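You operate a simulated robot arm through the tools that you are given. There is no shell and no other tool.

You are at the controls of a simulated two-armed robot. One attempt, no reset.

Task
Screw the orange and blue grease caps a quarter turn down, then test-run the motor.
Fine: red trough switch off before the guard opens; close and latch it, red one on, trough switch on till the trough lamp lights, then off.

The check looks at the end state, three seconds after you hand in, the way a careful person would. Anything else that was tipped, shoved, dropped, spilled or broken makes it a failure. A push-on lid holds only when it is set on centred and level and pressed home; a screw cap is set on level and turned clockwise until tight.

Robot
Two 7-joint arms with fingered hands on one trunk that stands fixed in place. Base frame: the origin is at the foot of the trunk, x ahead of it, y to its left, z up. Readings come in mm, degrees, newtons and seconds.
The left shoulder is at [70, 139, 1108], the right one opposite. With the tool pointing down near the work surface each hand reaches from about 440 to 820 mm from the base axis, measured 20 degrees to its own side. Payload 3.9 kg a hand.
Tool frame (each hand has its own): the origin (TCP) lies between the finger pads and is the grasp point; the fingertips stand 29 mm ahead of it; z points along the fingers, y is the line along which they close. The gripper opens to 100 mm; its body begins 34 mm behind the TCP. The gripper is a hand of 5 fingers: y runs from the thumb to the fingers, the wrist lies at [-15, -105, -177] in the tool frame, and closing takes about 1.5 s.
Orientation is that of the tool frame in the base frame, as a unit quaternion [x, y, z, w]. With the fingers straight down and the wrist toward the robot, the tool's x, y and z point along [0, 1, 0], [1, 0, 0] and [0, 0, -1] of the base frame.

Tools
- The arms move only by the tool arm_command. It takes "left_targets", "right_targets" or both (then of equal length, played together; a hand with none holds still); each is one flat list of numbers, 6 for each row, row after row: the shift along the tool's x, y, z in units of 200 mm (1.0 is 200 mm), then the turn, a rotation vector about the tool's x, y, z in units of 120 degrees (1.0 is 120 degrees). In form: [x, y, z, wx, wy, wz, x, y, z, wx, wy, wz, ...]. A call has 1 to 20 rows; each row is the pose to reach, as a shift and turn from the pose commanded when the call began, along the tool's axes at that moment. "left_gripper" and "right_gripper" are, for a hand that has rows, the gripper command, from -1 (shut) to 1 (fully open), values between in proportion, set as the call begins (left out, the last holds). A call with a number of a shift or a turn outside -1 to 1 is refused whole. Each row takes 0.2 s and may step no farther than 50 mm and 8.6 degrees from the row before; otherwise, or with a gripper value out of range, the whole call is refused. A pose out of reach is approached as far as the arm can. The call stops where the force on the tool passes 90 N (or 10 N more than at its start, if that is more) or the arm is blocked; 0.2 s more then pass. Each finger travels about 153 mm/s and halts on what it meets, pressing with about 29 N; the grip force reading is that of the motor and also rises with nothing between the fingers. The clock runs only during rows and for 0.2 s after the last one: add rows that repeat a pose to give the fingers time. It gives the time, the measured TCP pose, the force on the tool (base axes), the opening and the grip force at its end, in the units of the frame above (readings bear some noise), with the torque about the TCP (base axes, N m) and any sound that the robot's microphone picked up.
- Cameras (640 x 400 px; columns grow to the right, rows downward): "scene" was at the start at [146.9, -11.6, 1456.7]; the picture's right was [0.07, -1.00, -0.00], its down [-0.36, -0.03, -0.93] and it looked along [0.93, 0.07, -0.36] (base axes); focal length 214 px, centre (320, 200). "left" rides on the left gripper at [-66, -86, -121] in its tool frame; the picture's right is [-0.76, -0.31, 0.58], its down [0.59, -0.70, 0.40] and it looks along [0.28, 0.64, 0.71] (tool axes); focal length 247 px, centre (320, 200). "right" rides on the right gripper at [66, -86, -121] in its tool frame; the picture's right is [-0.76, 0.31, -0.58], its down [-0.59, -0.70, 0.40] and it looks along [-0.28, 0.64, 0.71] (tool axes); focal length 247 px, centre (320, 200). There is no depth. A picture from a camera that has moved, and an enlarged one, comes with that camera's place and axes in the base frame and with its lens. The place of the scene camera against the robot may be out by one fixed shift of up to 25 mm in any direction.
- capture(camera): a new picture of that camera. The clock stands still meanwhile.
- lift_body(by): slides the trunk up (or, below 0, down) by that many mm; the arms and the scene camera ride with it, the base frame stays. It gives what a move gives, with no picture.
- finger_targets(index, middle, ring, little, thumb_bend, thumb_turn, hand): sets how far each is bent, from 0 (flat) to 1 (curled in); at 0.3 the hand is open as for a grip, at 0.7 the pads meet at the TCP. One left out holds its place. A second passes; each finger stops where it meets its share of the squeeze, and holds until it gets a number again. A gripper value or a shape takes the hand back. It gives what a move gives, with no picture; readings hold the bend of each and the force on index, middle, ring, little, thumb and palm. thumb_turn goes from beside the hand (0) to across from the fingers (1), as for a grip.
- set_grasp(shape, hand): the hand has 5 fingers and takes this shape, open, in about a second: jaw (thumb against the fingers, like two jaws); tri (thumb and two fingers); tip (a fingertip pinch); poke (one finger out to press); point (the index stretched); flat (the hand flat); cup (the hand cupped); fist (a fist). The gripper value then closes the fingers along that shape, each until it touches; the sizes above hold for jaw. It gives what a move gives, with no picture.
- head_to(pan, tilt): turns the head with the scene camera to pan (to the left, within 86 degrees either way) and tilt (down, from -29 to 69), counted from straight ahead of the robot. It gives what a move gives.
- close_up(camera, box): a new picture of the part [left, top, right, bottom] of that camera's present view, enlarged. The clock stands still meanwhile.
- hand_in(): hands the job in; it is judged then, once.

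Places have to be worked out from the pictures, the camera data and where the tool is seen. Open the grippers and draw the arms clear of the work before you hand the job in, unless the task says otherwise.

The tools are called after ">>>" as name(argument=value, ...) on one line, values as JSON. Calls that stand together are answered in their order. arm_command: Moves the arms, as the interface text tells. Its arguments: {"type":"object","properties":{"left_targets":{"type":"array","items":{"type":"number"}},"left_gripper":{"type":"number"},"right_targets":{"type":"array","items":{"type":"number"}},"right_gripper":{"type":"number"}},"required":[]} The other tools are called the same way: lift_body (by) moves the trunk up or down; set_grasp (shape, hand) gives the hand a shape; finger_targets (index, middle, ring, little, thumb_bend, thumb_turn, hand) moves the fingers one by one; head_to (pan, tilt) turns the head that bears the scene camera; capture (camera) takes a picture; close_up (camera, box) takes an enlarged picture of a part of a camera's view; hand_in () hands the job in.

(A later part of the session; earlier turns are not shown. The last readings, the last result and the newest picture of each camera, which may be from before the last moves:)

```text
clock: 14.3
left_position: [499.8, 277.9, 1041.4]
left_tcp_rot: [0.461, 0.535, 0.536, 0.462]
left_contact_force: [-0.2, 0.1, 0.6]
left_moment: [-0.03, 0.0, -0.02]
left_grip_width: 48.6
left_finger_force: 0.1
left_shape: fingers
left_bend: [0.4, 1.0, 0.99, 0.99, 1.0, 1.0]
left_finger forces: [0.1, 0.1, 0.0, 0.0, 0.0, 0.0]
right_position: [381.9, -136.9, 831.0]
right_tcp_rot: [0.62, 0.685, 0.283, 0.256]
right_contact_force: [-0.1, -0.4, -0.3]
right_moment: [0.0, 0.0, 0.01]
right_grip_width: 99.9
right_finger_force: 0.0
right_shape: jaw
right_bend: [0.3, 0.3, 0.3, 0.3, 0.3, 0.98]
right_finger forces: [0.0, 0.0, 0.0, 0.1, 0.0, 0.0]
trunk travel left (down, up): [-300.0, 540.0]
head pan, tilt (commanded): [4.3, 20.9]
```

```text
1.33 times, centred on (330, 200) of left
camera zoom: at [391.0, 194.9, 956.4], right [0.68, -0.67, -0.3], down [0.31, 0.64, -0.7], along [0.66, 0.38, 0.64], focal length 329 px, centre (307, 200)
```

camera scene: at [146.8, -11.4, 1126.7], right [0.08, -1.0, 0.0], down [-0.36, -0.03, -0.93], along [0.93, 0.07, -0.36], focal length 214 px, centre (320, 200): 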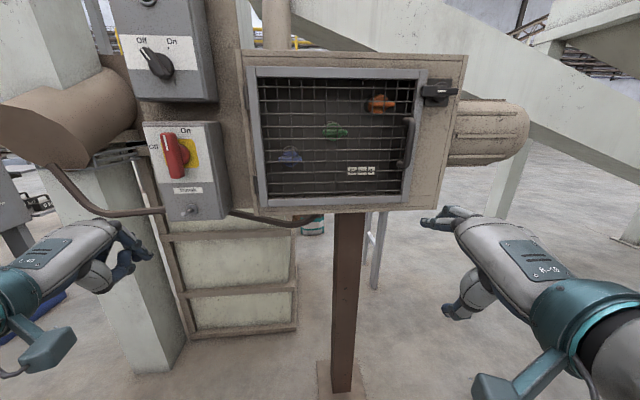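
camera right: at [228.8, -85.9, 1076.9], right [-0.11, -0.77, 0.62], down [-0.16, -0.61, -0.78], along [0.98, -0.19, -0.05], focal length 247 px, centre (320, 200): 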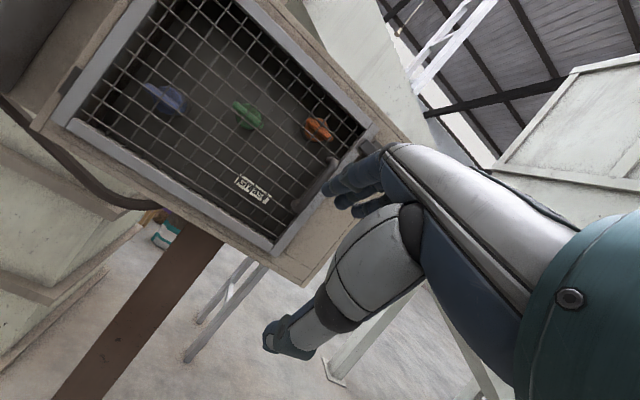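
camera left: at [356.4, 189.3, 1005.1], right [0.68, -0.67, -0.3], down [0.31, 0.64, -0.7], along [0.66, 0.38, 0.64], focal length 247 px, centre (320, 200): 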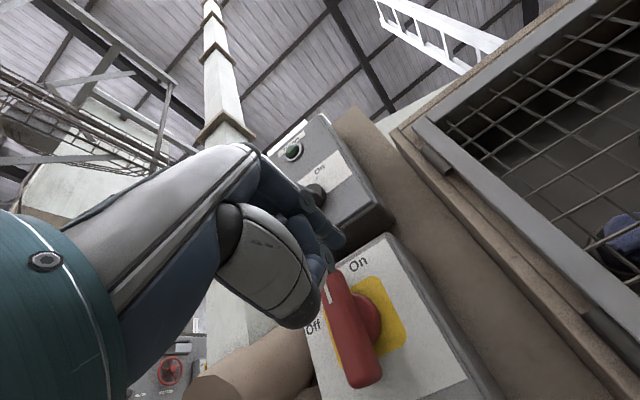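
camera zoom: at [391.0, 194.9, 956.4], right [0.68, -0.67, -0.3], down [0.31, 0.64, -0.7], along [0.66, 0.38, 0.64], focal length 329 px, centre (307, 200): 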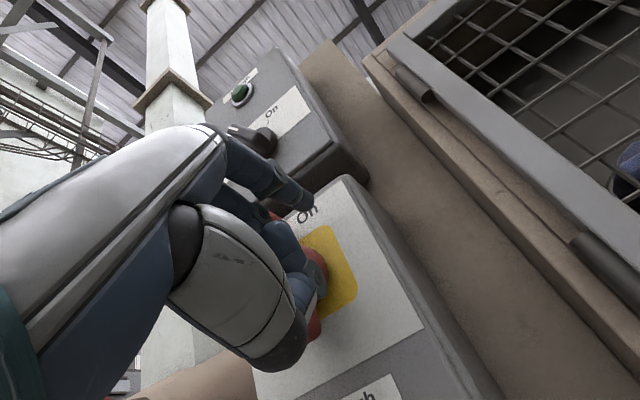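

The tip is 32 mm right, 33 mm above the hub and 17 mm off the face. I close the gap and roll the hand counter-clockwise about the hub axis, pushing the bar's top toward Off, first to about 48°.

>>> arm_command(left_targets=[0.035, 0, 0, 0, 0, 0, 0.065, 0, 0, 0, 0, 0, 0.0545, 0.009, 0, 0, 0, -0.0667, 0.0453, 0.0194, 0, 0, 0, -0.1333, 0.0376, 0.0309, 0, 0, 0, -0.2, 0.0316, 0.0435, 0, 0, 0, -0.2667, 0.0274, 0.0567, 0, 0, 0, -0.3333, 0.0251, 0.0703, 0, 0, 0, -0.4])

>>> close_up(camera="scene", box=[130, 40, 250, 180])

>>> close_up(camera="left", box=[210, 50, 450, 350])

```text
clock: 16.1
left_position: [500.2, 283.3, 1055.9]
left_tcp_rot: [0.203, 0.676, 0.3, 0.641]
left_contact_force: [1.7, -1.4, 1.2]
left_moment: [0.1, -0.03, -0.03]
left_grip_width: 48.1
left_finger_force: 1.8
left_shape: fingers
left_bend: [0.4, 1.0, 0.99, 0.99, 1.0, 1.0]
left_finger forces: [2.4, 0.0, 0.0, 0.0, 0.0, 0.1]
right_position: [382.7, -135.8, 831.5]
right_tcp_rot: [0.62, 0.685, 0.284, 0.257]
right_contact_force: [0.5, -0.9, 0.4]
right_moment: [0.01, 0.01, 0.01]
right_grip_width: 99.8
right_finger_force: 0.1
right_shape: jaw
right_bend: [0.3, 0.3, 0.3, 0.3, 0.3, 0.98]
right_finger forces: [0.0, 0.0, 0.0, 0.1, 0.0, 0.0]
trunk travel left (down, up): [-300.0, 540.0]
head pan, tilt (commanded): [4.3, 20.9]
```

```text
2.86 times, centred on (190, 110) of scene
camera zoom: at [146.9, -11.9, 1006.7], right [0.07, -1.0, 0.0], down [-0.36, -0.03, -0.93], along [0.93, 0.07, -0.36], focal length 613 px, centre (691, 457)
```

zoom: 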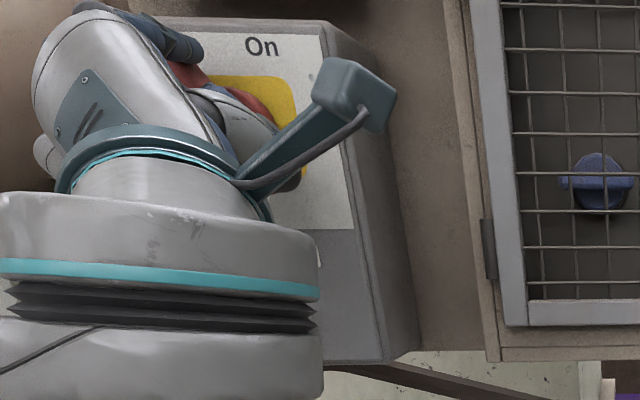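

```text
1.33 times, centred on (330, 200) of left
camera zoom: at [396.7, 157.7, 1048.0], right [0.68, -0.64, 0.36], down [0.42, -0.07, -0.91], along [0.61, 0.76, 0.22], focal length 329 px, centre (307, 200)
```

zoom: 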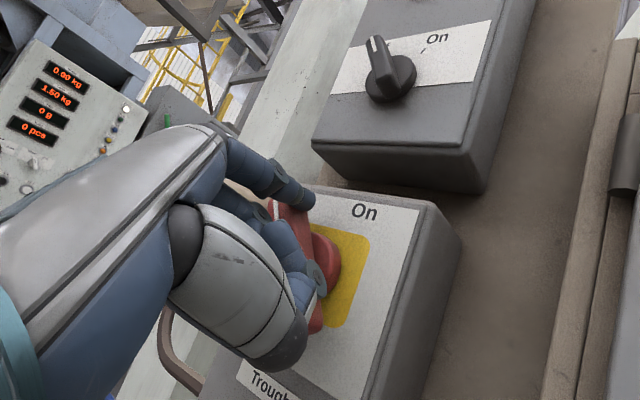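

The bar is following (light load). I continue the same roll about the hub another 40°.

>>> arm_command(left_targets=[-0.0106, 0.009, 0, 0, 0, -0.0667, -0.0198, 0.0194, 0, 0, 0, -0.1333, -0.0274, 0.0309, 0, 0, 0, -0.2, -0.0334, 0.0434, 0, 0, 0, -0.2667, -0.0376, 0.0566, 0, 0, 0, -0.3333])

>>> close_up(camera="scene", box=[130, 40, 250, 180])

>>> close_up(camera="left", box=[210, 50, 450, 350])

```text
clock: 17.4
left_position: [500.3, 287.6, 1067.9]
left_tcp_rot: [-0.04, 0.706, 0.063, 0.705]
left_contact_force: [-0.9, -1.6, 1.7]
left_moment: [0.1, -0.04, 0.02]
left_grip_width: 47.8
left_finger_force: 1.5
left_shape: fingers
left_bend: [0.41, 1.0, 0.99, 0.99, 1.0, 1.0]
left_finger forces: [2.2, 0.0, 0.0, 0.0, 0.1, 0.0]
right_position: [383.0, -137.2, 831.5]
right_tcp_rot: [0.62, 0.685, 0.283, 0.256]
right_contact_force: [0.2, -0.3, -0.1]
right_moment: [-0.01, 0.01, 0.0]
right_grip_width: 99.7
right_finger_force: 0.1
right_shape: jaw
right_bend: [0.3, 0.3, 0.3, 0.3, 0.3, 0.98]
right_finger forces: [0.0, 0.1, 0.0, 0.0, 0.0, 0.0]
trunk travel left (down, up): [-300.0, 540.0]
head pan, tilt (commanded): [4.3, 20.9]
```

```text
2.86 times, centred on (190, 110) of scene
camera zoom: at [146.7, -12.1, 1006.7], right [0.07, -1.0, 0.0], down [-0.36, -0.03, -0.93], along [0.93, 0.07, -0.36], focal length 613 px, centre (691, 457)
```

zoom: 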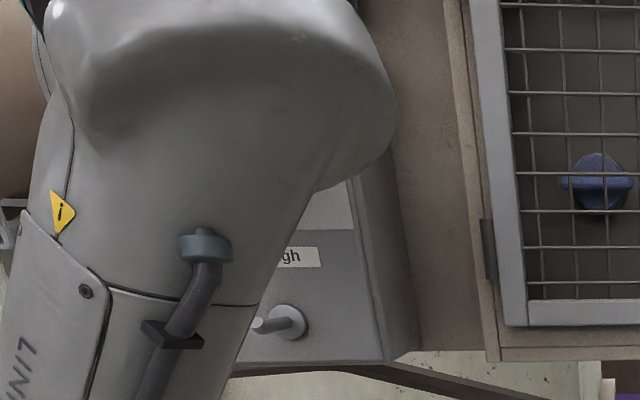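

```text
1.33 times, centred on (330, 200) of left
camera zoom: at [394.2, 181.2, 1132.3], right [0.62, -0.24, 0.75], down [0.49, -0.62, -0.61], along [0.61, 0.75, -0.26], focal length 329 px, centre (307, 200)
```

zoom: 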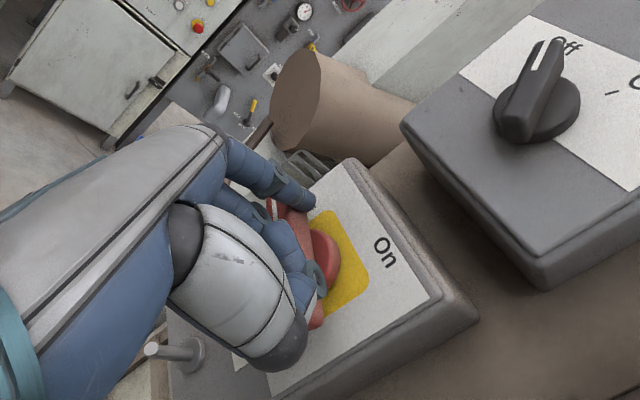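

The bar looks nearly horizontal with no stop felt yet. I nudge 8° further to seat it at Off, reading the force.

>>> arm_command(left_targets=[-0.0054, 0.0043, 0, 0, 0, -0.0333, -0.0106, 0.009, 0, 0, 0, -0.0667])

>>> close_up(camera="left", box=[240, 100, 440, 330])

```text
clock: 17.9
left_position: [513.8, 296.3, 1084.0]
left_tcp_rot: [-0.087, 0.701, 0.015, 0.708]
left_contact_force: [0.7, -0.4, -0.8]
left_moment: [-0.01, -0.02, -0.02]
left_grip_width: 48.0
left_finger_force: 0.1
left_shape: fingers
left_bend: [0.4, 1.0, 0.99, 0.99, 1.0, 1.0]
left_finger forces: [0.0, 0.0, 0.0, 0.0, 0.0, 0.0]
left hand out of reach, approached as far as the arm can: row 2
right_position: [381.1, -136.5, 832.3]
right_tcp_rot: [0.62, 0.685, 0.283, 0.257]
right_contact_force: [-0.2, -0.3, -0.5]
right_moment: [-0.01, 0.03, -0.01]
right_grip_width: 99.7
right_finger_force: 0.1
right_shape: jaw
right_bend: [0.3, 0.3, 0.3, 0.3, 0.3, 0.98]
right_finger forces: [0.0, 0.0, 0.0, 0.0, 0.0, 0.1]
trunk travel left (down, up): [-300.0, 540.0]
head pan, tilt (commanded): [4.3, 20.9]
```

```text
1.74 times, centred on (340, 215) of left
camera zoom: at [406.0, 199.3, 1159.2], right [0.6, -0.14, 0.79], down [0.51, -0.69, -0.51], along [0.62, 0.71, -0.35], focal length 430 px, centre (285, 174)
```

zoom: 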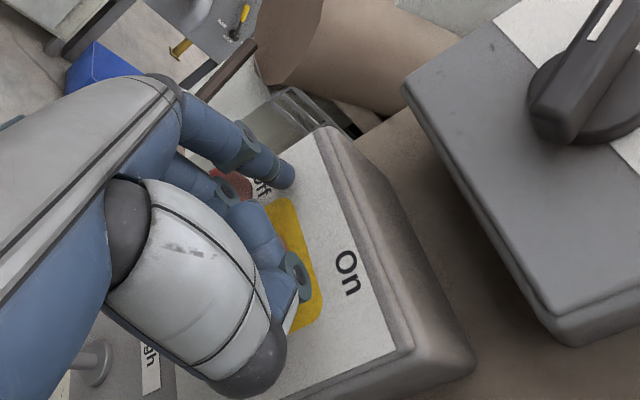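

The wrist hit a roll limit and drifted slightly off the bar. I retreat straight back while rolling back, then inspect the red switch.

>>> arm_command(left_targets=[0, 0, -0.1, 0, 0, 0.03, 0, 0, -0.2, 0, 0, 0.07, 0, 0, -0.3, 0, 0, 0.14, 0, 0, -0.35, 0, 0, 0.21])

>>> capture(camera="left")

>>> capture(camera="scene")

```text
clock: 18.9
left_position: [444.7, 286.1, 1082.7]
left_tcp_rot: [0.068, 0.704, 0.168, 0.686]
left_contact_force: [0.3, 0.5, -0.8]
left_moment: [-0.01, 0.0, 0.0]
left_grip_width: 48.1
left_finger_force: 0.1
left_shape: fingers
left_bend: [0.4, 1.0, 0.99, 0.99, 1.0, 1.0]
left_finger forces: [0.0, 0.0, 0.0, 0.1, 0.0, 0.1]
right_position: [381.4, -135.9, 831.9]
right_tcp_rot: [0.619, 0.685, 0.285, 0.257]
right_contact_force: [0.0, 0.2, 0.6]
right_moment: [0.02, -0.01, -0.01]
right_grip_width: 99.9
right_finger_force: 0.2
right_shape: jaw
right_bend: [0.3, 0.3, 0.3, 0.3, 0.3, 0.98]
right_finger forces: [0.0, 0.0, 0.1, 0.0, 0.0, 0.0]
trunk travel left (down, up): [-300.0, 540.0]
head pan, tilt (commanded): [4.3, 20.9]
```

```text
taken
camera left: at [339.4, 165.0, 1117.7], right [0.65, -0.45, 0.61], down [0.46, -0.41, -0.79], along [0.6, 0.8, -0.06], focal length 247 px, centre (320, 200)
```

left: 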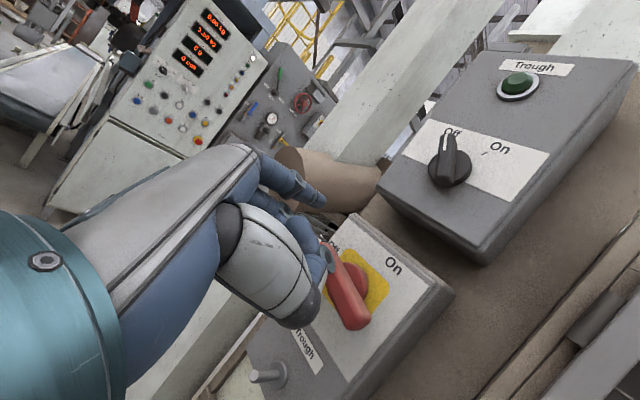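

```text
taken
camera scene: at [146.7, -11.3, 1006.8], right [0.08, -1.0, 0.0], down [-0.36, -0.03, -0.93], along [0.93, 0.07, -0.36], focal length 214 px, centre (320, 200)
```

scene: 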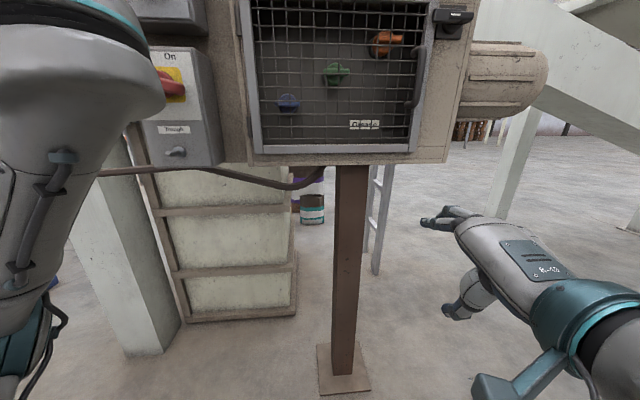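

The red bar now points left toward Off. I roll the left hand back to palm-down to free the view and check the exact angle.

>>> arm_command(left_targets=[0, 0, -0.03, 0, 0, 0.065, 0, 0, -0.06, 0, 0, 0.13, 0, 0, -0.09, 0, 0, 0.195, 0, 0, -0.12, 0, 0, 0.26, 0, 0, -0.12, 0, 0, 0.325, 0, 0, -0.12, 0, 0, 0.39, 0, 0, -0.12, 0, 0, 0.455, 0, 0, -0.12, 0, 0, 0.52, 0, 0, -0.12, 0, 0, 0.585])

>>> head_to(pan=15, tilt=0)

>>> capture(camera="scene")

>>> capture(camera="left")

```text
clock: 20.9
left_position: [420.9, 282.9, 1084.5]
left_tcp_rot: [0.459, 0.537, 0.533, 0.466]
left_contact_force: [0.5, 0.5, -0.6]
left_moment: [0.0, 0.02, -0.03]
left_grip_width: 48.0
left_finger_force: 0.2
left_shape: fingers
left_bend: [0.4, 1.0, 0.99, 0.99, 1.0, 1.0]
left_finger forces: [0.1, 0.1, 0.1, 0.0, 0.0, 0.0]
right_position: [383.5, -135.9, 831.3]
right_tcp_rot: [0.62, 0.685, 0.283, 0.256]
right_contact_force: [-0.7, 0.1, 0.2]
right_moment: [0.02, -0.01, -0.02]
right_grip_width: 99.9
right_finger_force: 0.0
right_shape: jaw
right_bend: [0.3, 0.3, 0.3, 0.3, 0.3, 0.98]
right_finger forces: [0.1, 0.0, 0.0, 0.0, 0.0, 0.1]
trunk travel left (down, up): [-300.0, 540.0]
head pan, tilt (commanded): [4.3, 20.9]
```

```text
clock: 21.8
left_position: [420.7, 282.6, 1084.3]
left_tcp_rot: [0.458, 0.538, 0.533, 0.466]
left_contact_force: [0.3, 0.6, -1.1]
left_moment: [0.0, 0.01, -0.04]
left_grip_width: 48.4
left_finger_force: 0.1
left_shape: fingers
left_bend: [0.4, 1.0, 0.99, 0.99, 1.0, 1.0]
left_finger forces: [0.0, 0.1, 0.0, 0.1, 0.1, 0.0]
right_position: [382.4, -136.9, 830.7]
right_tcp_rot: [0.621, 0.685, 0.283, 0.256]
right_contact_force: [0.4, 0.0, -0.9]
right_moment: [-0.06, -0.02, -0.02]
right_grip_width: 99.9
right_finger_force: 0.1
right_shape: jaw
right_bend: [0.3, 0.3, 0.3, 0.3, 0.3, 0.98]
right_finger forces: [0.1, 0.0, 0.1, 0.0, 0.1, 0.1]
trunk travel left (down, up): [-300.0, 540.0]
head pan, tilt (commanded): [15.0, 0.0]
```

```text
taken
camera scene: at [141.1, 4.9, 1040.4], right [0.26, -0.97, 0.0], down [0.0, 0.0, -1.0], along [0.97, 0.26, 0.0], focal length 214 px, centre (320, 200)
```

scene: 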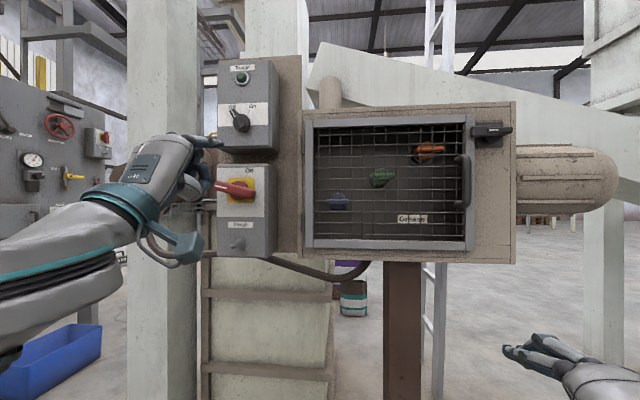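

```text
taken
camera left: at [310.6, 197.7, 1000.2], right [0.68, -0.67, -0.3], down [0.31, 0.63, -0.71], along [0.66, 0.39, 0.64], focal length 247 px, centre (320, 200)
```

left: 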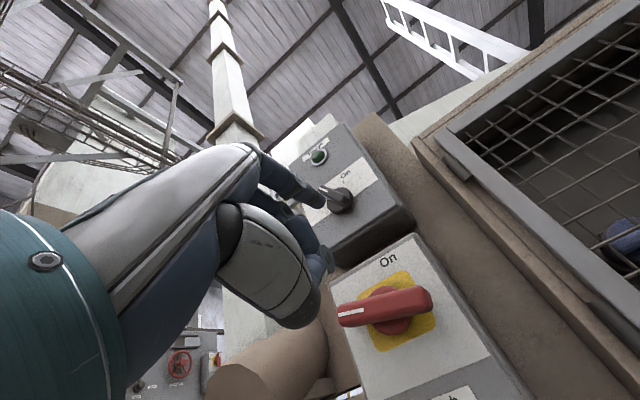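

The view is clearer with the head level. Zooming on the red switch and the guard front.

>>> close_up(camera="scene", box=[200, 155, 290, 265])

>>> close_up(camera="left", box=[320, 220, 480, 400])

>>> close_up(camera="scene", box=[300, 100, 530, 260])

>>> close_up(camera="scene", box=[440, 110, 530, 170])

```text
3.64 times, centred on (245, 210) of scene
camera zoom: at [141.1, 4.9, 1040.4], right [0.26, -0.97, 0.0], down [0.0, 0.0, -1.0], along [0.97, 0.26, 0.0], focal length 780 px, centre (593, 164)
```

zoom: 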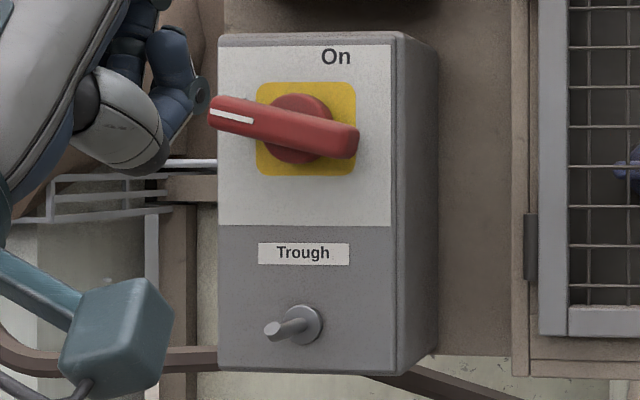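

```text
2.22 times, centred on (400, 310) of left
camera zoom: at [310.6, 197.7, 1000.2], right [0.68, -0.67, -0.3], down [0.31, 0.63, -0.71], along [0.66, 0.39, 0.64], focal length 549 px, centre (142, -44)
```

zoom: 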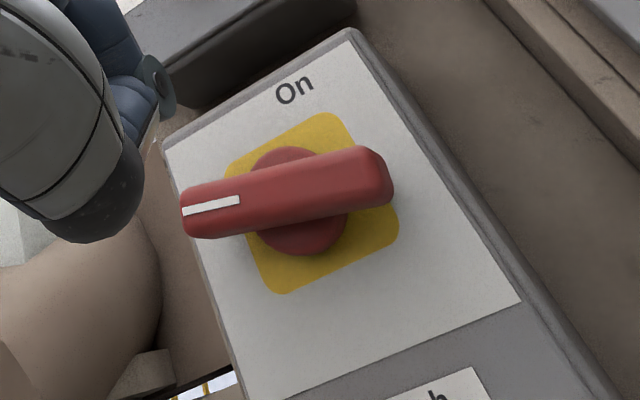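

```text
2.50 times, centred on (415, 180) of scene
camera zoom: at [141.1, 4.9, 1040.4], right [0.26, -0.97, 0.0], down [0.0, 0.0, -1.0], along [0.97, 0.26, 0.0], focal length 536 px, centre (82, 250)
```

zoom: 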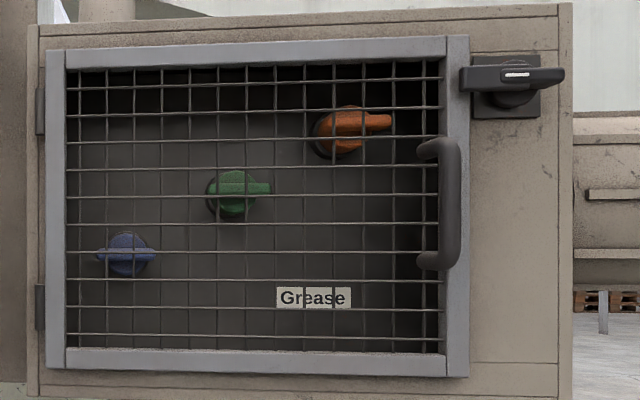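

```text
6.67 times, centred on (485, 140) of scene
camera zoom: at [141.1, 4.9, 1040.4], right [0.26, -0.97, 0.0], down [0.0, 0.0, -1.0], along [0.97, 0.26, 0.0], focal length 1430 px, centre (-780, 600)
```

zoom: 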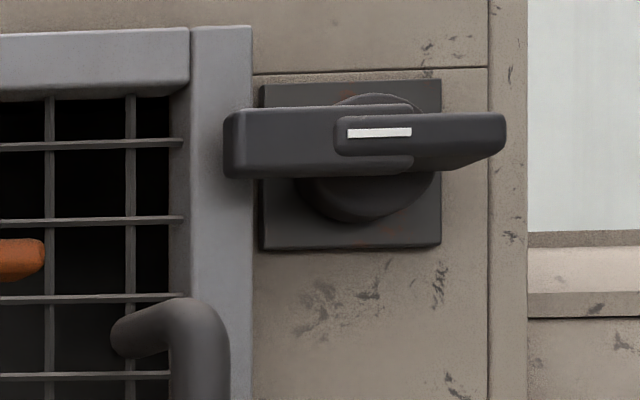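

The red bar stopped about 14° short of horizontal. I'll finish it from above: index tip over its left end, then press down gently until it meets the stop.

>>> arm_command(left_targets=[0.114, -0.05, 0.08, 0, 0, 0, 0.228, -0.13, 0.19, 0, 0, 0, 0.228, -0.157, 0.3, 0, 0, 0, 0.228, -0.157, 0.395, 0, 0, 0])

>>> close_up(camera="scene", box=[190, 110, 290, 250])

>>> close_up(camera="left", box=[220, 120, 440, 360])

```text
clock: 22.8
left_position: [493.0, 337.0, 1053.4]
left_tcp_rot: [0.459, 0.537, 0.533, 0.466]
left_contact_force: [-0.6, 0.1, 0.5]
left_moment: [0.01, -0.03, 0.03]
left_grip_width: 48.3
left_finger_force: 0.0
left_shape: fingers
left_bend: [0.4, 1.0, 0.99, 0.99, 1.0, 1.0]
left_finger forces: [0.0, 0.0, 0.0, 0.0, 0.1, 0.1]
right_position: [382.9, -135.5, 831.6]
right_tcp_rot: [0.62, 0.685, 0.283, 0.257]
right_contact_force: [0.0, -0.4, 0.0]
right_moment: [0.03, -0.03, 0.02]
right_grip_width: 100.1
right_finger_force: 0.1
right_shape: jaw
right_bend: [0.3, 0.3, 0.3, 0.3, 0.3, 0.98]
right_finger forces: [0.1, 0.0, 0.1, 0.0, 0.0, 0.1]
trunk travel left (down, up): [-300.0, 540.0]
head pan, tilt (commanded): [15.0, 0.0]
```

```text
2.86 times, centred on (240, 180) of scene
camera zoom: at [141.1, 4.8, 1040.5], right [0.26, -0.97, 0.0], down [0.0, 0.0, -1.0], along [0.97, 0.26, 0.0], focal length 613 px, centre (549, 257)
```

zoom: 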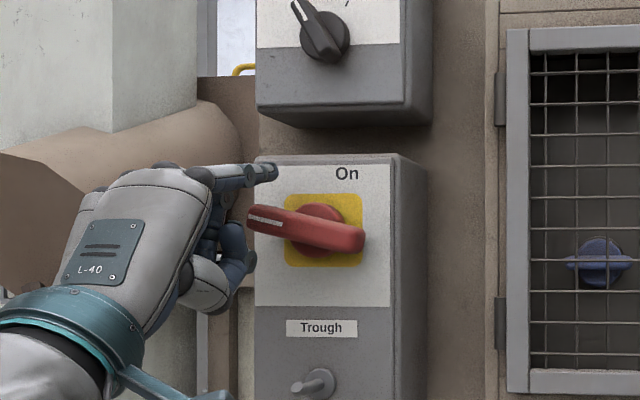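

```text
1.67 times, centred on (330, 240) of left
camera zoom: at [382.4, 252.7, 968.1], right [0.68, -0.67, -0.3], down [0.31, 0.63, -0.71], along [0.66, 0.39, 0.64], focal length 412 px, centre (303, 133)
```

zoom: 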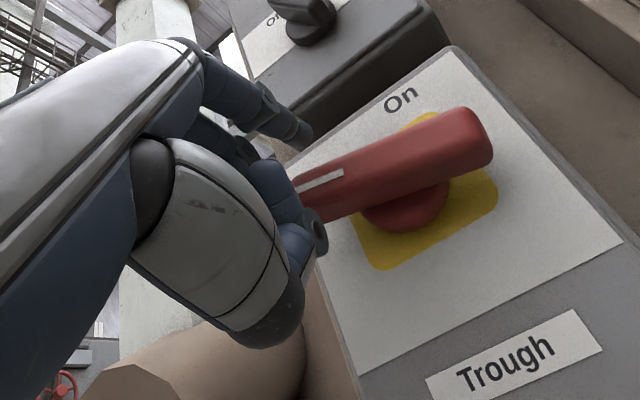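

The tip is right above the bar's left end. Pressing down in small steps.

>>> arm_command(left_targets=[0, -0.05, 0, 0, 0, 0, 0, -0.09, 0, 0, 0, 0, 0, -0.11, 0, 0, 0, 0, 0, -0.13, 0, 0, 0, 0, 0, -0.145, 0, 0, 0, 0])

>>> close_up(camera="scene", box=[190, 110, 290, 250])

```text
clock: 24.0
left_position: [491.5, 338.9, 1024.3]
left_tcp_rot: [0.457, 0.538, 0.533, 0.466]
left_contact_force: [-0.4, 2.5, 4.6]
left_moment: [-0.12, -0.06, 0.04]
left_grip_width: 50.3
left_finger_force: 1.6
left_shape: fingers
left_bend: [0.37, 1.0, 0.99, 0.99, 1.0, 1.0]
left_finger forces: [3.5, 0.0, 0.0, 0.1, 0.0, 0.1]
right_position: [381.7, -136.4, 830.1]
right_tcp_rot: [0.62, 0.685, 0.284, 0.258]
right_contact_force: [0.3, 0.2, -0.2]
right_moment: [-0.02, 0.01, -0.01]
right_grip_width: 100.3
right_finger_force: 0.1
right_shape: jaw
right_bend: [0.3, 0.3, 0.3, 0.3, 0.3, 0.98]
right_finger forces: [0.0, 0.0, 0.0, 0.0, 0.0, 0.1]
trunk travel left (down, up): [-300.0, 540.0]
head pan, tilt (commanded): [15.0, 0.0]
```

```text
2.86 times, centred on (240, 180) of scene
camera zoom: at [140.6, 5.1, 1040.6], right [0.26, -0.97, 0.0], down [0.0, 0.0, -1.0], along [0.97, 0.26, 0.0], focal length 613 px, centre (549, 257)
```

zoom: 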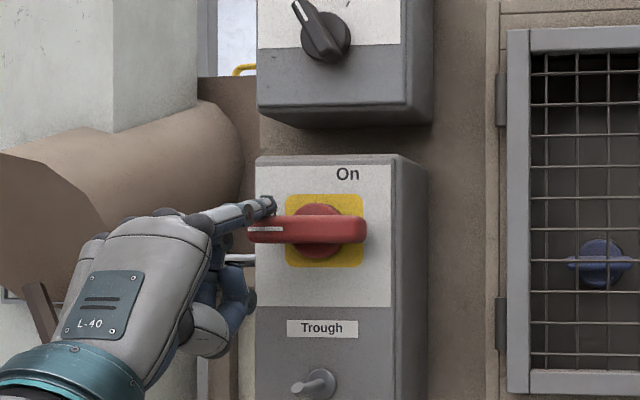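

The bar is now horizontal at Off. I press 5 mm more to confirm it is against its stop.

>>> arm_command(left_targets=[0, -0.015, 0, 0, 0, 0, 0, -0.03, 0, 0, 0, 0])

>>> close_up(camera="scene", box=[190, 110, 290, 250])

```text
clock: 24.6
left_position: [490.7, 338.3, 1019.6]
left_tcp_rot: [0.458, 0.537, 0.534, 0.466]
left_contact_force: [2.6, 2.6, 9.3]
left_moment: [-0.17, -0.06, 0.06]
left_grip_width: 53.2
left_finger_force: 4.0
left_shape: fingers
left_bend: [0.33, 1.0, 0.99, 0.99, 1.0, 1.0]
left_finger forces: [8.1, 0.0, 0.0, 0.0, 0.0, 0.0]
right_position: [382.5, -136.2, 831.1]
right_tcp_rot: [0.62, 0.685, 0.284, 0.257]
right_contact_force: [-0.3, -0.3, 0.4]
right_moment: [0.0, 0.03, 0.02]
right_grip_width: 99.9
right_finger_force: 0.1
right_shape: jaw
right_bend: [0.3, 0.3, 0.3, 0.3, 0.3, 0.98]
right_finger forces: [0.1, 0.1, 0.0, 0.0, 0.1, 0.1]
trunk travel left (down, up): [-300.0, 540.0]
head pan, tilt (commanded): [15.0, 0.0]
```

```text
2.86 times, centred on (240, 180) of scene
camera zoom: at [140.5, 4.8, 1040.7], right [0.26, -0.97, 0.0], down [0.0, 0.0, -1.0], along [0.97, 0.26, 0.0], focal length 613 px, centre (549, 257)
```

zoom: 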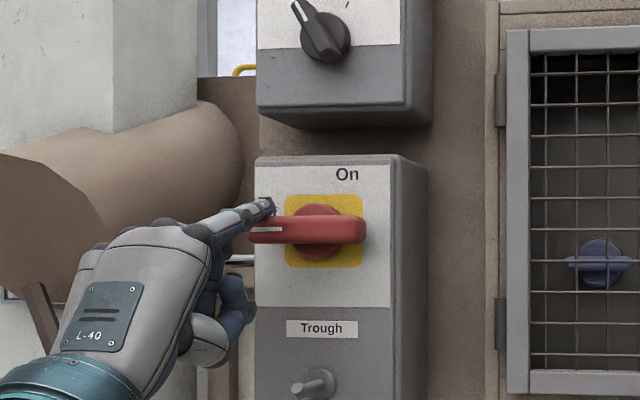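

Red switch is confirmed at Off (stop felt, 8 N). I lift and draw the left hand away to the left, while raising the right hand toward the latch area for a look.

>>> arm_command(left_targets=[0, 0.1, 0, 0, 0, 0, 0, 0.1, -0.2, 0, 0, 0, 0.1, 0.1, -0.35, 0, 0, 0, 0.25, 0.1, -0.5, 0, 0, 0, 0.4, 0.1, -0.6, 0, 0, 0, 0.51, 0.1, -0.635, 0, 0, 0], right_targets=[-0.05, 0.166, -0.105, 0, 0, 0, -0.1, 0.331, -0.209, 0, 0, 0, -0.149, 0.497, -0.314, 0, 0, 0, -0.198, 0.663, -0.419, 0, 0, 0, -0.248, 0.828, -0.523, 0, 0, 0, -0.2975, 0.994, -0.628, 0, 0, 0])

>>> capture(camera="right")

>>> capture(camera="scene")

```text
clock: 26.0
left_position: [349.8, 421.9, 1036.5]
left_tcp_rot: [0.459, 0.537, 0.533, 0.466]
left_contact_force: [-1.1, -0.5, 0.4]
left_moment: [-0.01, 0.01, 0.0]
left_grip_width: 48.4
left_finger_force: 0.0
left_shape: fingers
left_bend: [0.4, 1.0, 0.99, 0.99, 1.0, 1.0]
left_finger forces: [0.0, 0.1, 0.0, 0.1, 0.1, 0.0]
right_position: [441.1, -189.4, 1062.8]
right_tcp_rot: [0.62, 0.685, 0.283, 0.257]
right_contact_force: [0.0, -0.8, 0.2]
right_moment: [0.01, 0.05, -0.01]
right_grip_width: 100.0
right_finger_force: 0.1
right_shape: jaw
right_bend: [0.3, 0.3, 0.3, 0.3, 0.3, 0.98]
right_finger forces: [0.1, 0.1, 0.0, 0.0, 0.1, 0.0]
trunk travel left (down, up): [-300.0, 540.0]
head pan, tilt (commanded): [15.0, 0.0]
```

```text
taken
camera right: at [286.3, -138.5, 1088.0], right [-0.11, -0.77, 0.63], down [-0.16, -0.61, -0.78], along [0.98, -0.19, -0.05], focal length 247 px, centre (320, 200)
```

right: 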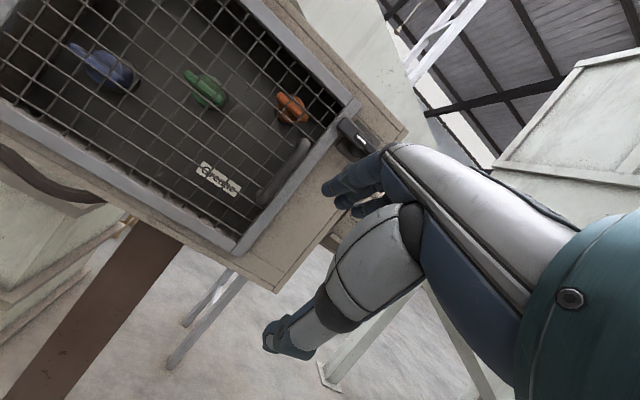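

```text
taken
camera scene: at [140.9, 5.3, 1040.5], right [0.26, -0.97, 0.0], down [0.0, 0.0, -1.0], along [0.97, 0.26, 0.0], focal length 214 px, centre (320, 200)
```

scene: 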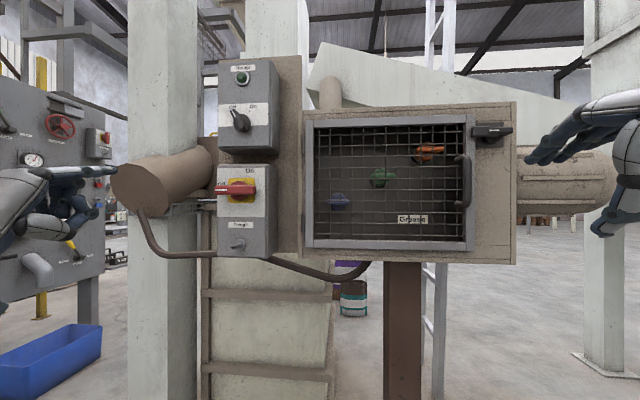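

Zooming on latch, handle and caps from both cameras for triangulation.

>>> close_up(camera="right", box=[230, 70, 410, 220])

>>> close_up(camera="right", box=[50, 20, 330, 220])

>>> close_up(camera="scene", box=[400, 100, 530, 260])

>>> close_up(camera="scene", box=[310, 130, 470, 230])

```text
2.67 times, centred on (320, 145) of right
camera zoom: at [286.3, -138.5, 1088.0], right [-0.11, -0.77, 0.63], down [-0.16, -0.61, -0.78], along [0.98, -0.19, -0.05], focal length 659 px, centre (320, 347)
```

zoom: 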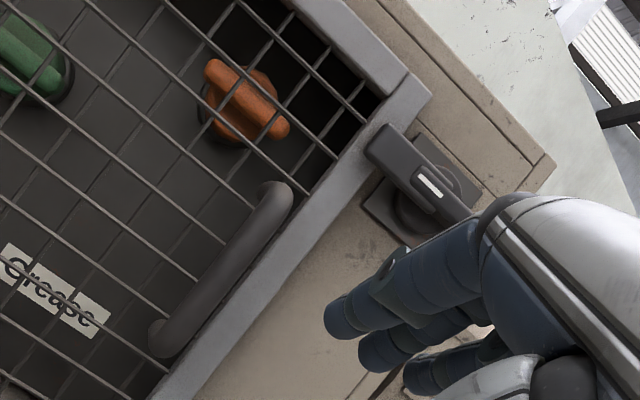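

```text
2.00 times, centred on (190, 120) of right
camera zoom: at [286.3, -138.5, 1088.0], right [-0.11, -0.77, 0.63], down [-0.16, -0.61, -0.78], along [0.98, -0.19, -0.05], focal length 494 px, centre (580, 360)
```

zoom: 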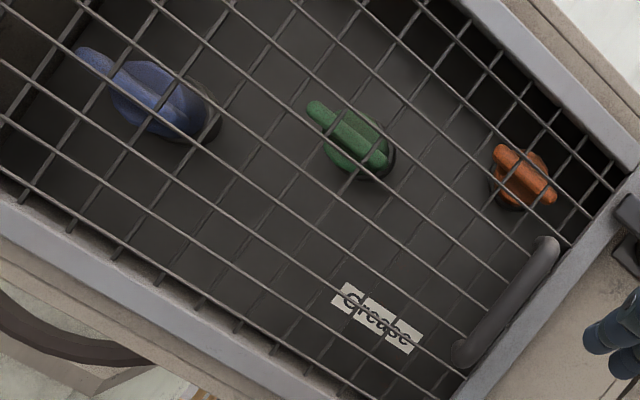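

```text
2.50 times, centred on (465, 180) of scene
camera zoom: at [140.9, 5.3, 1040.5], right [0.26, -0.97, 0.0], down [0.0, 0.0, -1.0], along [0.97, 0.26, 0.0], focal length 536 px, centre (-42, 250)
```

zoom: 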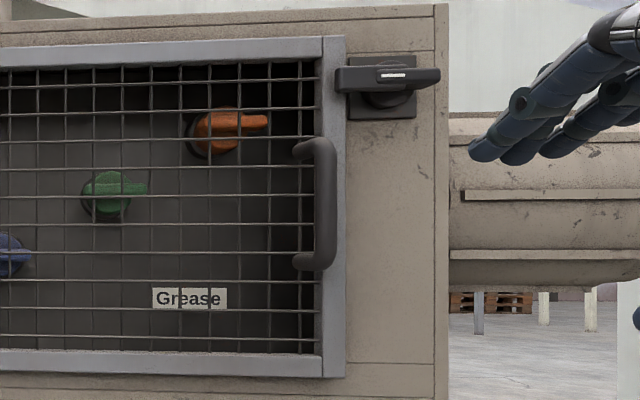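

```text
4.00 times, centred on (390, 180) of scene
camera zoom: at [140.9, 5.3, 1040.5], right [0.26, -0.97, 0.0], down [0.0, 0.0, -1.0], along [0.97, 0.26, 0.0], focal length 858 px, centre (40, 280)
```

zoom: 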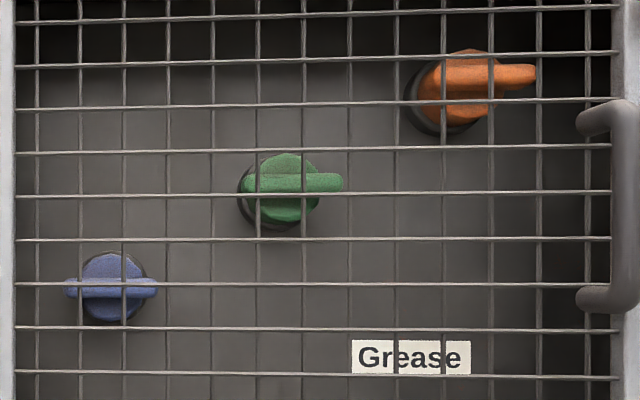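

Triangulated (all consistent to ~2 mm): frame front plane, latch centre ≈ [610, -188, 1167] with a ±40 mm bar, door handle ≈ [577, -137, 1071], orange bar ≈ [645, -95, 1147], blue bar ≈ [626, 110, 1032]. I form the same single-index shape on the right hand.

>>> set_grasp(hand="right", shape="poke")

>>> finger_targets(hand="right", index=0.4, middle=1.0)

>>> arm_command(right_targets=[-0.0478, 0.1188, 0.0127, -0.0627, 0.0037, -0.0016, -0.0957, 0.2377, 0.0253, -0.1254, 0.0074, -0.0032, -0.1435, 0.3565, 0.038, -0.1882, 0.011, -0.0049, -0.1913, 0.4753, 0.0507, -0.2509, 0.0147, -0.0065, -0.2392, 0.5942, 0.0633, -0.3136, 0.0184, -0.0081, -0.287, 0.713, 0.076, -0.3763, 0.0221, -0.0097])

>>> close_up(camera="scene", box=[420, 70, 580, 230])

>>> capture(camera="right")

```text
clock: 26.9
left_position: [350.4, 418.6, 1036.1]
left_tcp_rot: [0.459, 0.537, 0.533, 0.466]
left_contact_force: [-0.7, 0.3, -0.2]
left_moment: [0.02, -0.03, -0.01]
left_grip_width: 48.4
left_finger_force: 0.1
left_shape: fingers
left_bend: [0.4, 1.0, 0.99, 0.99, 1.0, 1.0]
left_finger forces: [0.1, 0.0, 0.1, 0.0, 0.0, 0.0]
right_position: [440.4, -189.4, 1061.5]
right_tcp_rot: [0.62, 0.685, 0.283, 0.256]
right_contact_force: [1.2, 0.3, 0.1]
right_moment: [-0.02, -0.01, 0.01]
right_grip_width: 0.0
right_finger_force: 0.0
right_shape: poke
right_bend: [0.7, 0.7, 0.99, 0.99, 1.0, 1.0]
right_finger forces: [0.0, 0.0, 0.0, 0.1, 0.1, 0.0]
trunk travel left (down, up): [-300.0, 540.0]
head pan, tilt (commanded): [15.0, 0.0]
```

```text
clock: 27.9
left_position: [350.5, 420.7, 1037.0]
left_tcp_rot: [0.458, 0.538, 0.534, 0.465]
left_contact_force: [-0.5, 0.4, -0.2]
left_moment: [-0.01, 0.03, 0.01]
left_grip_width: 48.5
left_finger_force: 0.1
left_shape: fingers
left_bend: [0.4, 1.0, 0.99, 0.99, 1.0, 1.0]
left_finger forces: [0.1, 0.0, 0.0, 0.0, 0.0, 0.0]
right_position: [439.7, -189.9, 1062.7]
right_tcp_rot: [0.62, 0.686, 0.283, 0.256]
right_contact_force: [0.6, 0.6, 0.7]
right_moment: [0.02, 0.02, 0.03]
right_grip_width: 48.4
right_finger_force: 0.2
right_shape: fingers
right_bend: [0.4, 1.0, 0.99, 0.99, 1.0, 1.0]
right_finger forces: [0.0, 0.0, 0.1, 0.0, 0.0, 0.0]
trunk travel left (down, up): [-300.0, 540.0]
head pan, tilt (commanded): [15.0, 0.0]
```

```text
clock: 29.3
left_position: [350.1, 419.4, 1036.5]
left_tcp_rot: [0.458, 0.538, 0.533, 0.465]
left_contact_force: [0.1, -0.2, 0.5]
left_moment: [0.01, 0.0, 0.01]
left_grip_width: 48.3
left_finger_force: 0.0
left_shape: fingers
left_bend: [0.4, 1.0, 0.99, 0.99, 1.0, 1.0]
left_finger forces: [0.1, 0.1, 0.0, 0.0, 0.0, 0.0]
right_position: [557.4, -236.9, 1151.8]
right_tcp_rot: [0.462, 0.535, 0.536, 0.462]
right_contact_force: [0.6, -0.6, 0.1]
right_moment: [-0.04, 0.03, 0.0]
right_grip_width: 48.4
right_finger_force: 0.1
right_shape: fingers
right_bend: [0.4, 1.0, 0.99, 0.99, 1.0, 1.0]
right_finger forces: [0.1, 0.0, 0.1, 0.1, 0.1, 0.1]
trunk travel left (down, up): [-300.0, 540.0]
head pan, tilt (commanded): [15.0, 0.0]
```

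```text
2.50 times, centred on (500, 150) of scene
camera zoom: at [141.5, 4.7, 1040.4], right [0.26, -0.97, 0.0], down [0.0, 0.0, -1.0], along [0.97, 0.26, 0.0], focal length 536 px, centre (-130, 325)
```

zoom: 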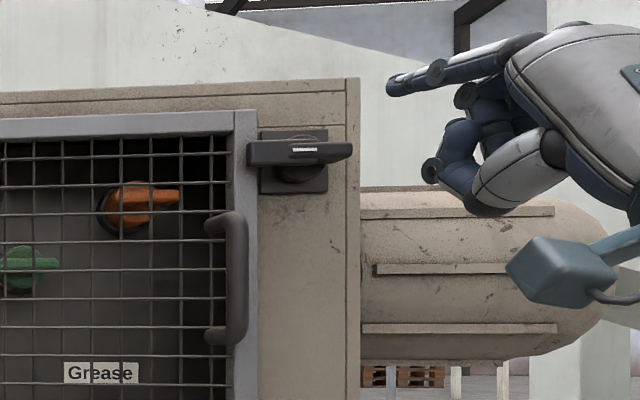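

```text
taken
camera right: at [426.6, -191.0, 1065.7], right [-0.46, -0.84, 0.31], down [0.48, -0.52, -0.7], along [0.75, -0.17, 0.64], focal length 247 px, centre (320, 200)
```

right: 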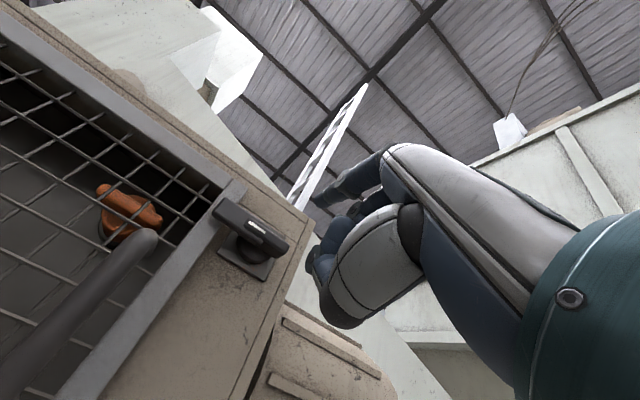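

The tip is about 37 mm right of and 36 mm above the latch centre, 30 mm in front of its face. I move forward and left slightly so the tip sits over the latch bar's right end.

>>> arm_command(right_targets=[0.03, 0, 0.07, 0, 0, 0, 0.035, 0, 0.14, 0, 0, 0, 0.035, 0, 0.21, 0, 0, 0, 0.035, -0.05, 0.21, 0, 0, 0])

>>> close_up(camera="scene", box=[440, 90, 560, 190])

>>> close_up(camera="right", box=[160, 100, 400, 320])

```text
clock: 30.3
left_position: [351.6, 420.9, 1035.9]
left_tcp_rot: [0.459, 0.537, 0.533, 0.466]
left_contact_force: [0.1, 0.5, 0.4]
left_moment: [-0.01, 0.02, 0.03]
left_grip_width: 48.2
left_finger_force: 0.0
left_shape: fingers
left_bend: [0.4, 1.0, 0.99, 0.99, 1.0, 1.0]
left_finger forces: [0.0, 0.0, 0.0, 0.0, 0.0, 0.0]
right_position: [598.7, -224.2, 1140.7]
right_tcp_rot: [0.462, 0.535, 0.535, 0.463]
right_contact_force: [0.8, 0.8, -0.5]
right_moment: [-0.01, 0.0, -0.03]
right_grip_width: 48.1
right_finger_force: 0.0
right_shape: fingers
right_bend: [0.4, 1.0, 0.99, 0.99, 1.0, 1.0]
right_finger forces: [0.0, 0.0, 0.0, 0.0, 0.0, 0.0]
trunk travel left (down, up): [-300.0, 540.0]
head pan, tilt (commanded): [15.0, 0.0]
```

```text
4.00 times, centred on (500, 140) of scene
camera zoom: at [141.2, 4.8, 1040.5], right [0.26, -0.97, 0.0], down [0.0, 0.0, -1.0], along [0.97, 0.26, 0.0], focal length 858 px, centre (-400, 440)
```

zoom: 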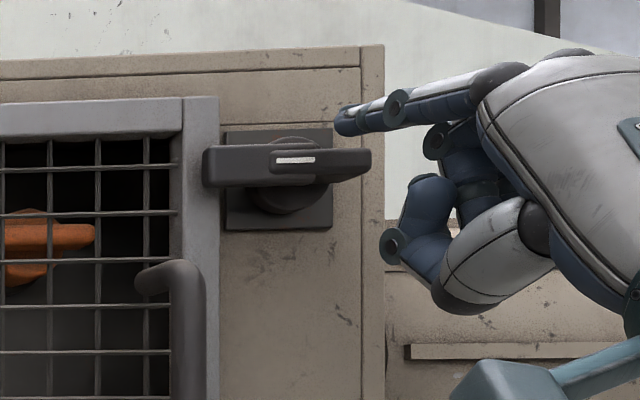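

```text
1.82 times, centred on (280, 210) of right
camera zoom: at [466.9, -177.4, 1054.8], right [-0.46, -0.83, 0.31], down [0.48, -0.52, -0.7], along [0.75, -0.17, 0.64], focal length 449 px, centre (393, 182)
```

zoom: 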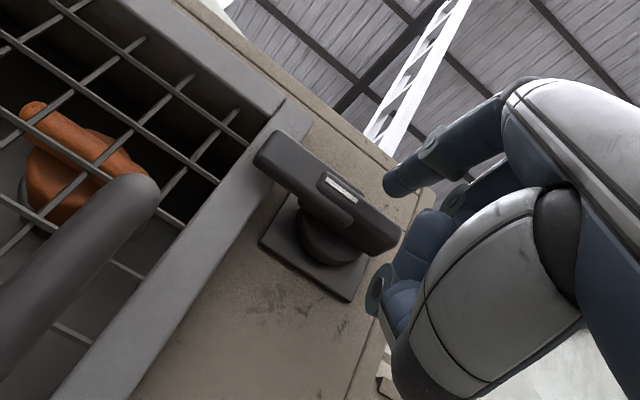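

Tip is just above the latch bar's right end. I press it down to see which way the latch turns, starting with about 20°.

>>> arm_command(right_targets=[0.003, -0.026, 0, 0, 0, 0, -0.01, -0.053, 0, 0, 0, 0, -0.018, -0.082, 0, 0, 0, 0])

>>> close_up(camera="scene", box=[440, 90, 560, 190])

```text
clock: 31.1
left_position: [349.1, 419.6, 1036.6]
left_tcp_rot: [0.46, 0.536, 0.532, 0.467]
left_contact_force: [0.3, 0.1, -0.8]
left_moment: [0.01, -0.01, -0.02]
left_grip_width: 48.3
left_finger_force: 0.2
left_shape: fingers
left_bend: [0.4, 1.0, 0.99, 0.99, 1.0, 1.0]
left_finger forces: [0.0, 0.1, 0.0, 0.0, 0.0, 0.1]
right_position: [597.7, -227.6, 1124.0]
right_tcp_rot: [0.461, 0.536, 0.536, 0.462]
right_contact_force: [0.7, 0.0, -0.1]
right_moment: [0.0, -0.01, 0.0]
right_grip_width: 48.1
right_finger_force: 0.0
right_shape: fingers
right_bend: [0.4, 1.0, 0.99, 0.99, 1.0, 1.0]
right_finger forces: [0.0, 0.0, 0.0, 0.0, 0.1, 0.1]
trunk travel left (down, up): [-300.0, 540.0]
head pan, tilt (commanded): [15.0, 0.0]
```

```text
4.00 times, centred on (500, 140) of scene
camera zoom: at [141.1, 4.8, 1040.5], right [0.26, -0.97, 0.0], down [0.0, 0.0, -1.0], along [0.97, 0.26, 0.0], focal length 858 px, centre (-400, 440)
```

zoom: 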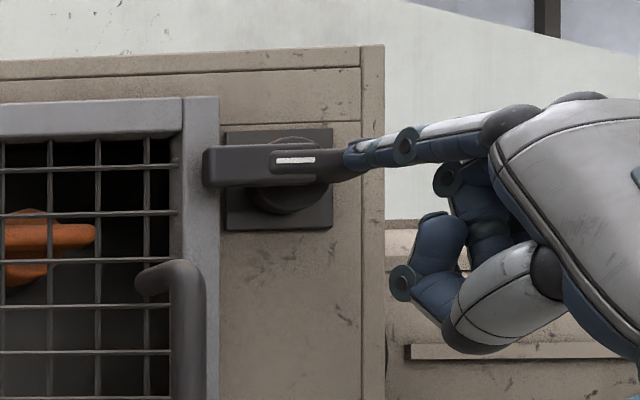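

No force yet, and the finger seems to pass in front of the bar. Checking from the right-hand camera.

>>> close_up(camera="right", box=[200, 100, 400, 280])

>>> close_up(camera="scene", box=[470, 105, 530, 155])

```text
2.22 times, centred on (300, 190) of right
camera zoom: at [467.1, -181.1, 1038.6], right [-0.46, -0.83, 0.31], down [0.48, -0.52, -0.7], along [0.75, -0.17, 0.64], focal length 549 px, centre (364, 222)
```

zoom: 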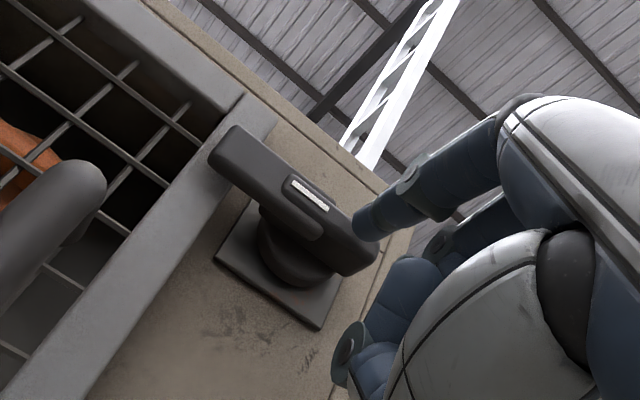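

```text
8.00 times, centred on (500, 130) of scene
camera zoom: at [141.1, 4.8, 1040.5], right [0.26, -0.97, 0.0], down [0.0, 0.0, -1.0], along [0.97, 0.26, 0.0], focal length 1716 px, centre (-1120, 760)
```

zoom: 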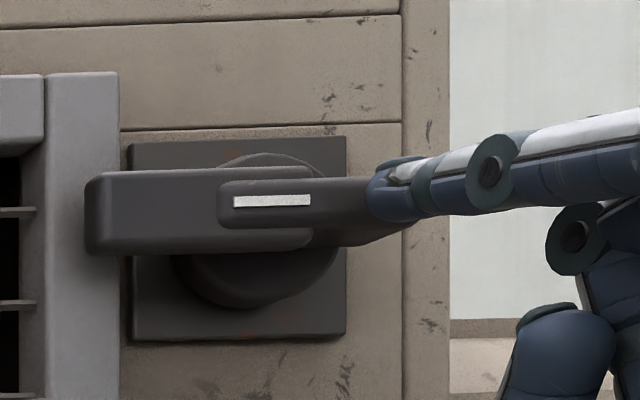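

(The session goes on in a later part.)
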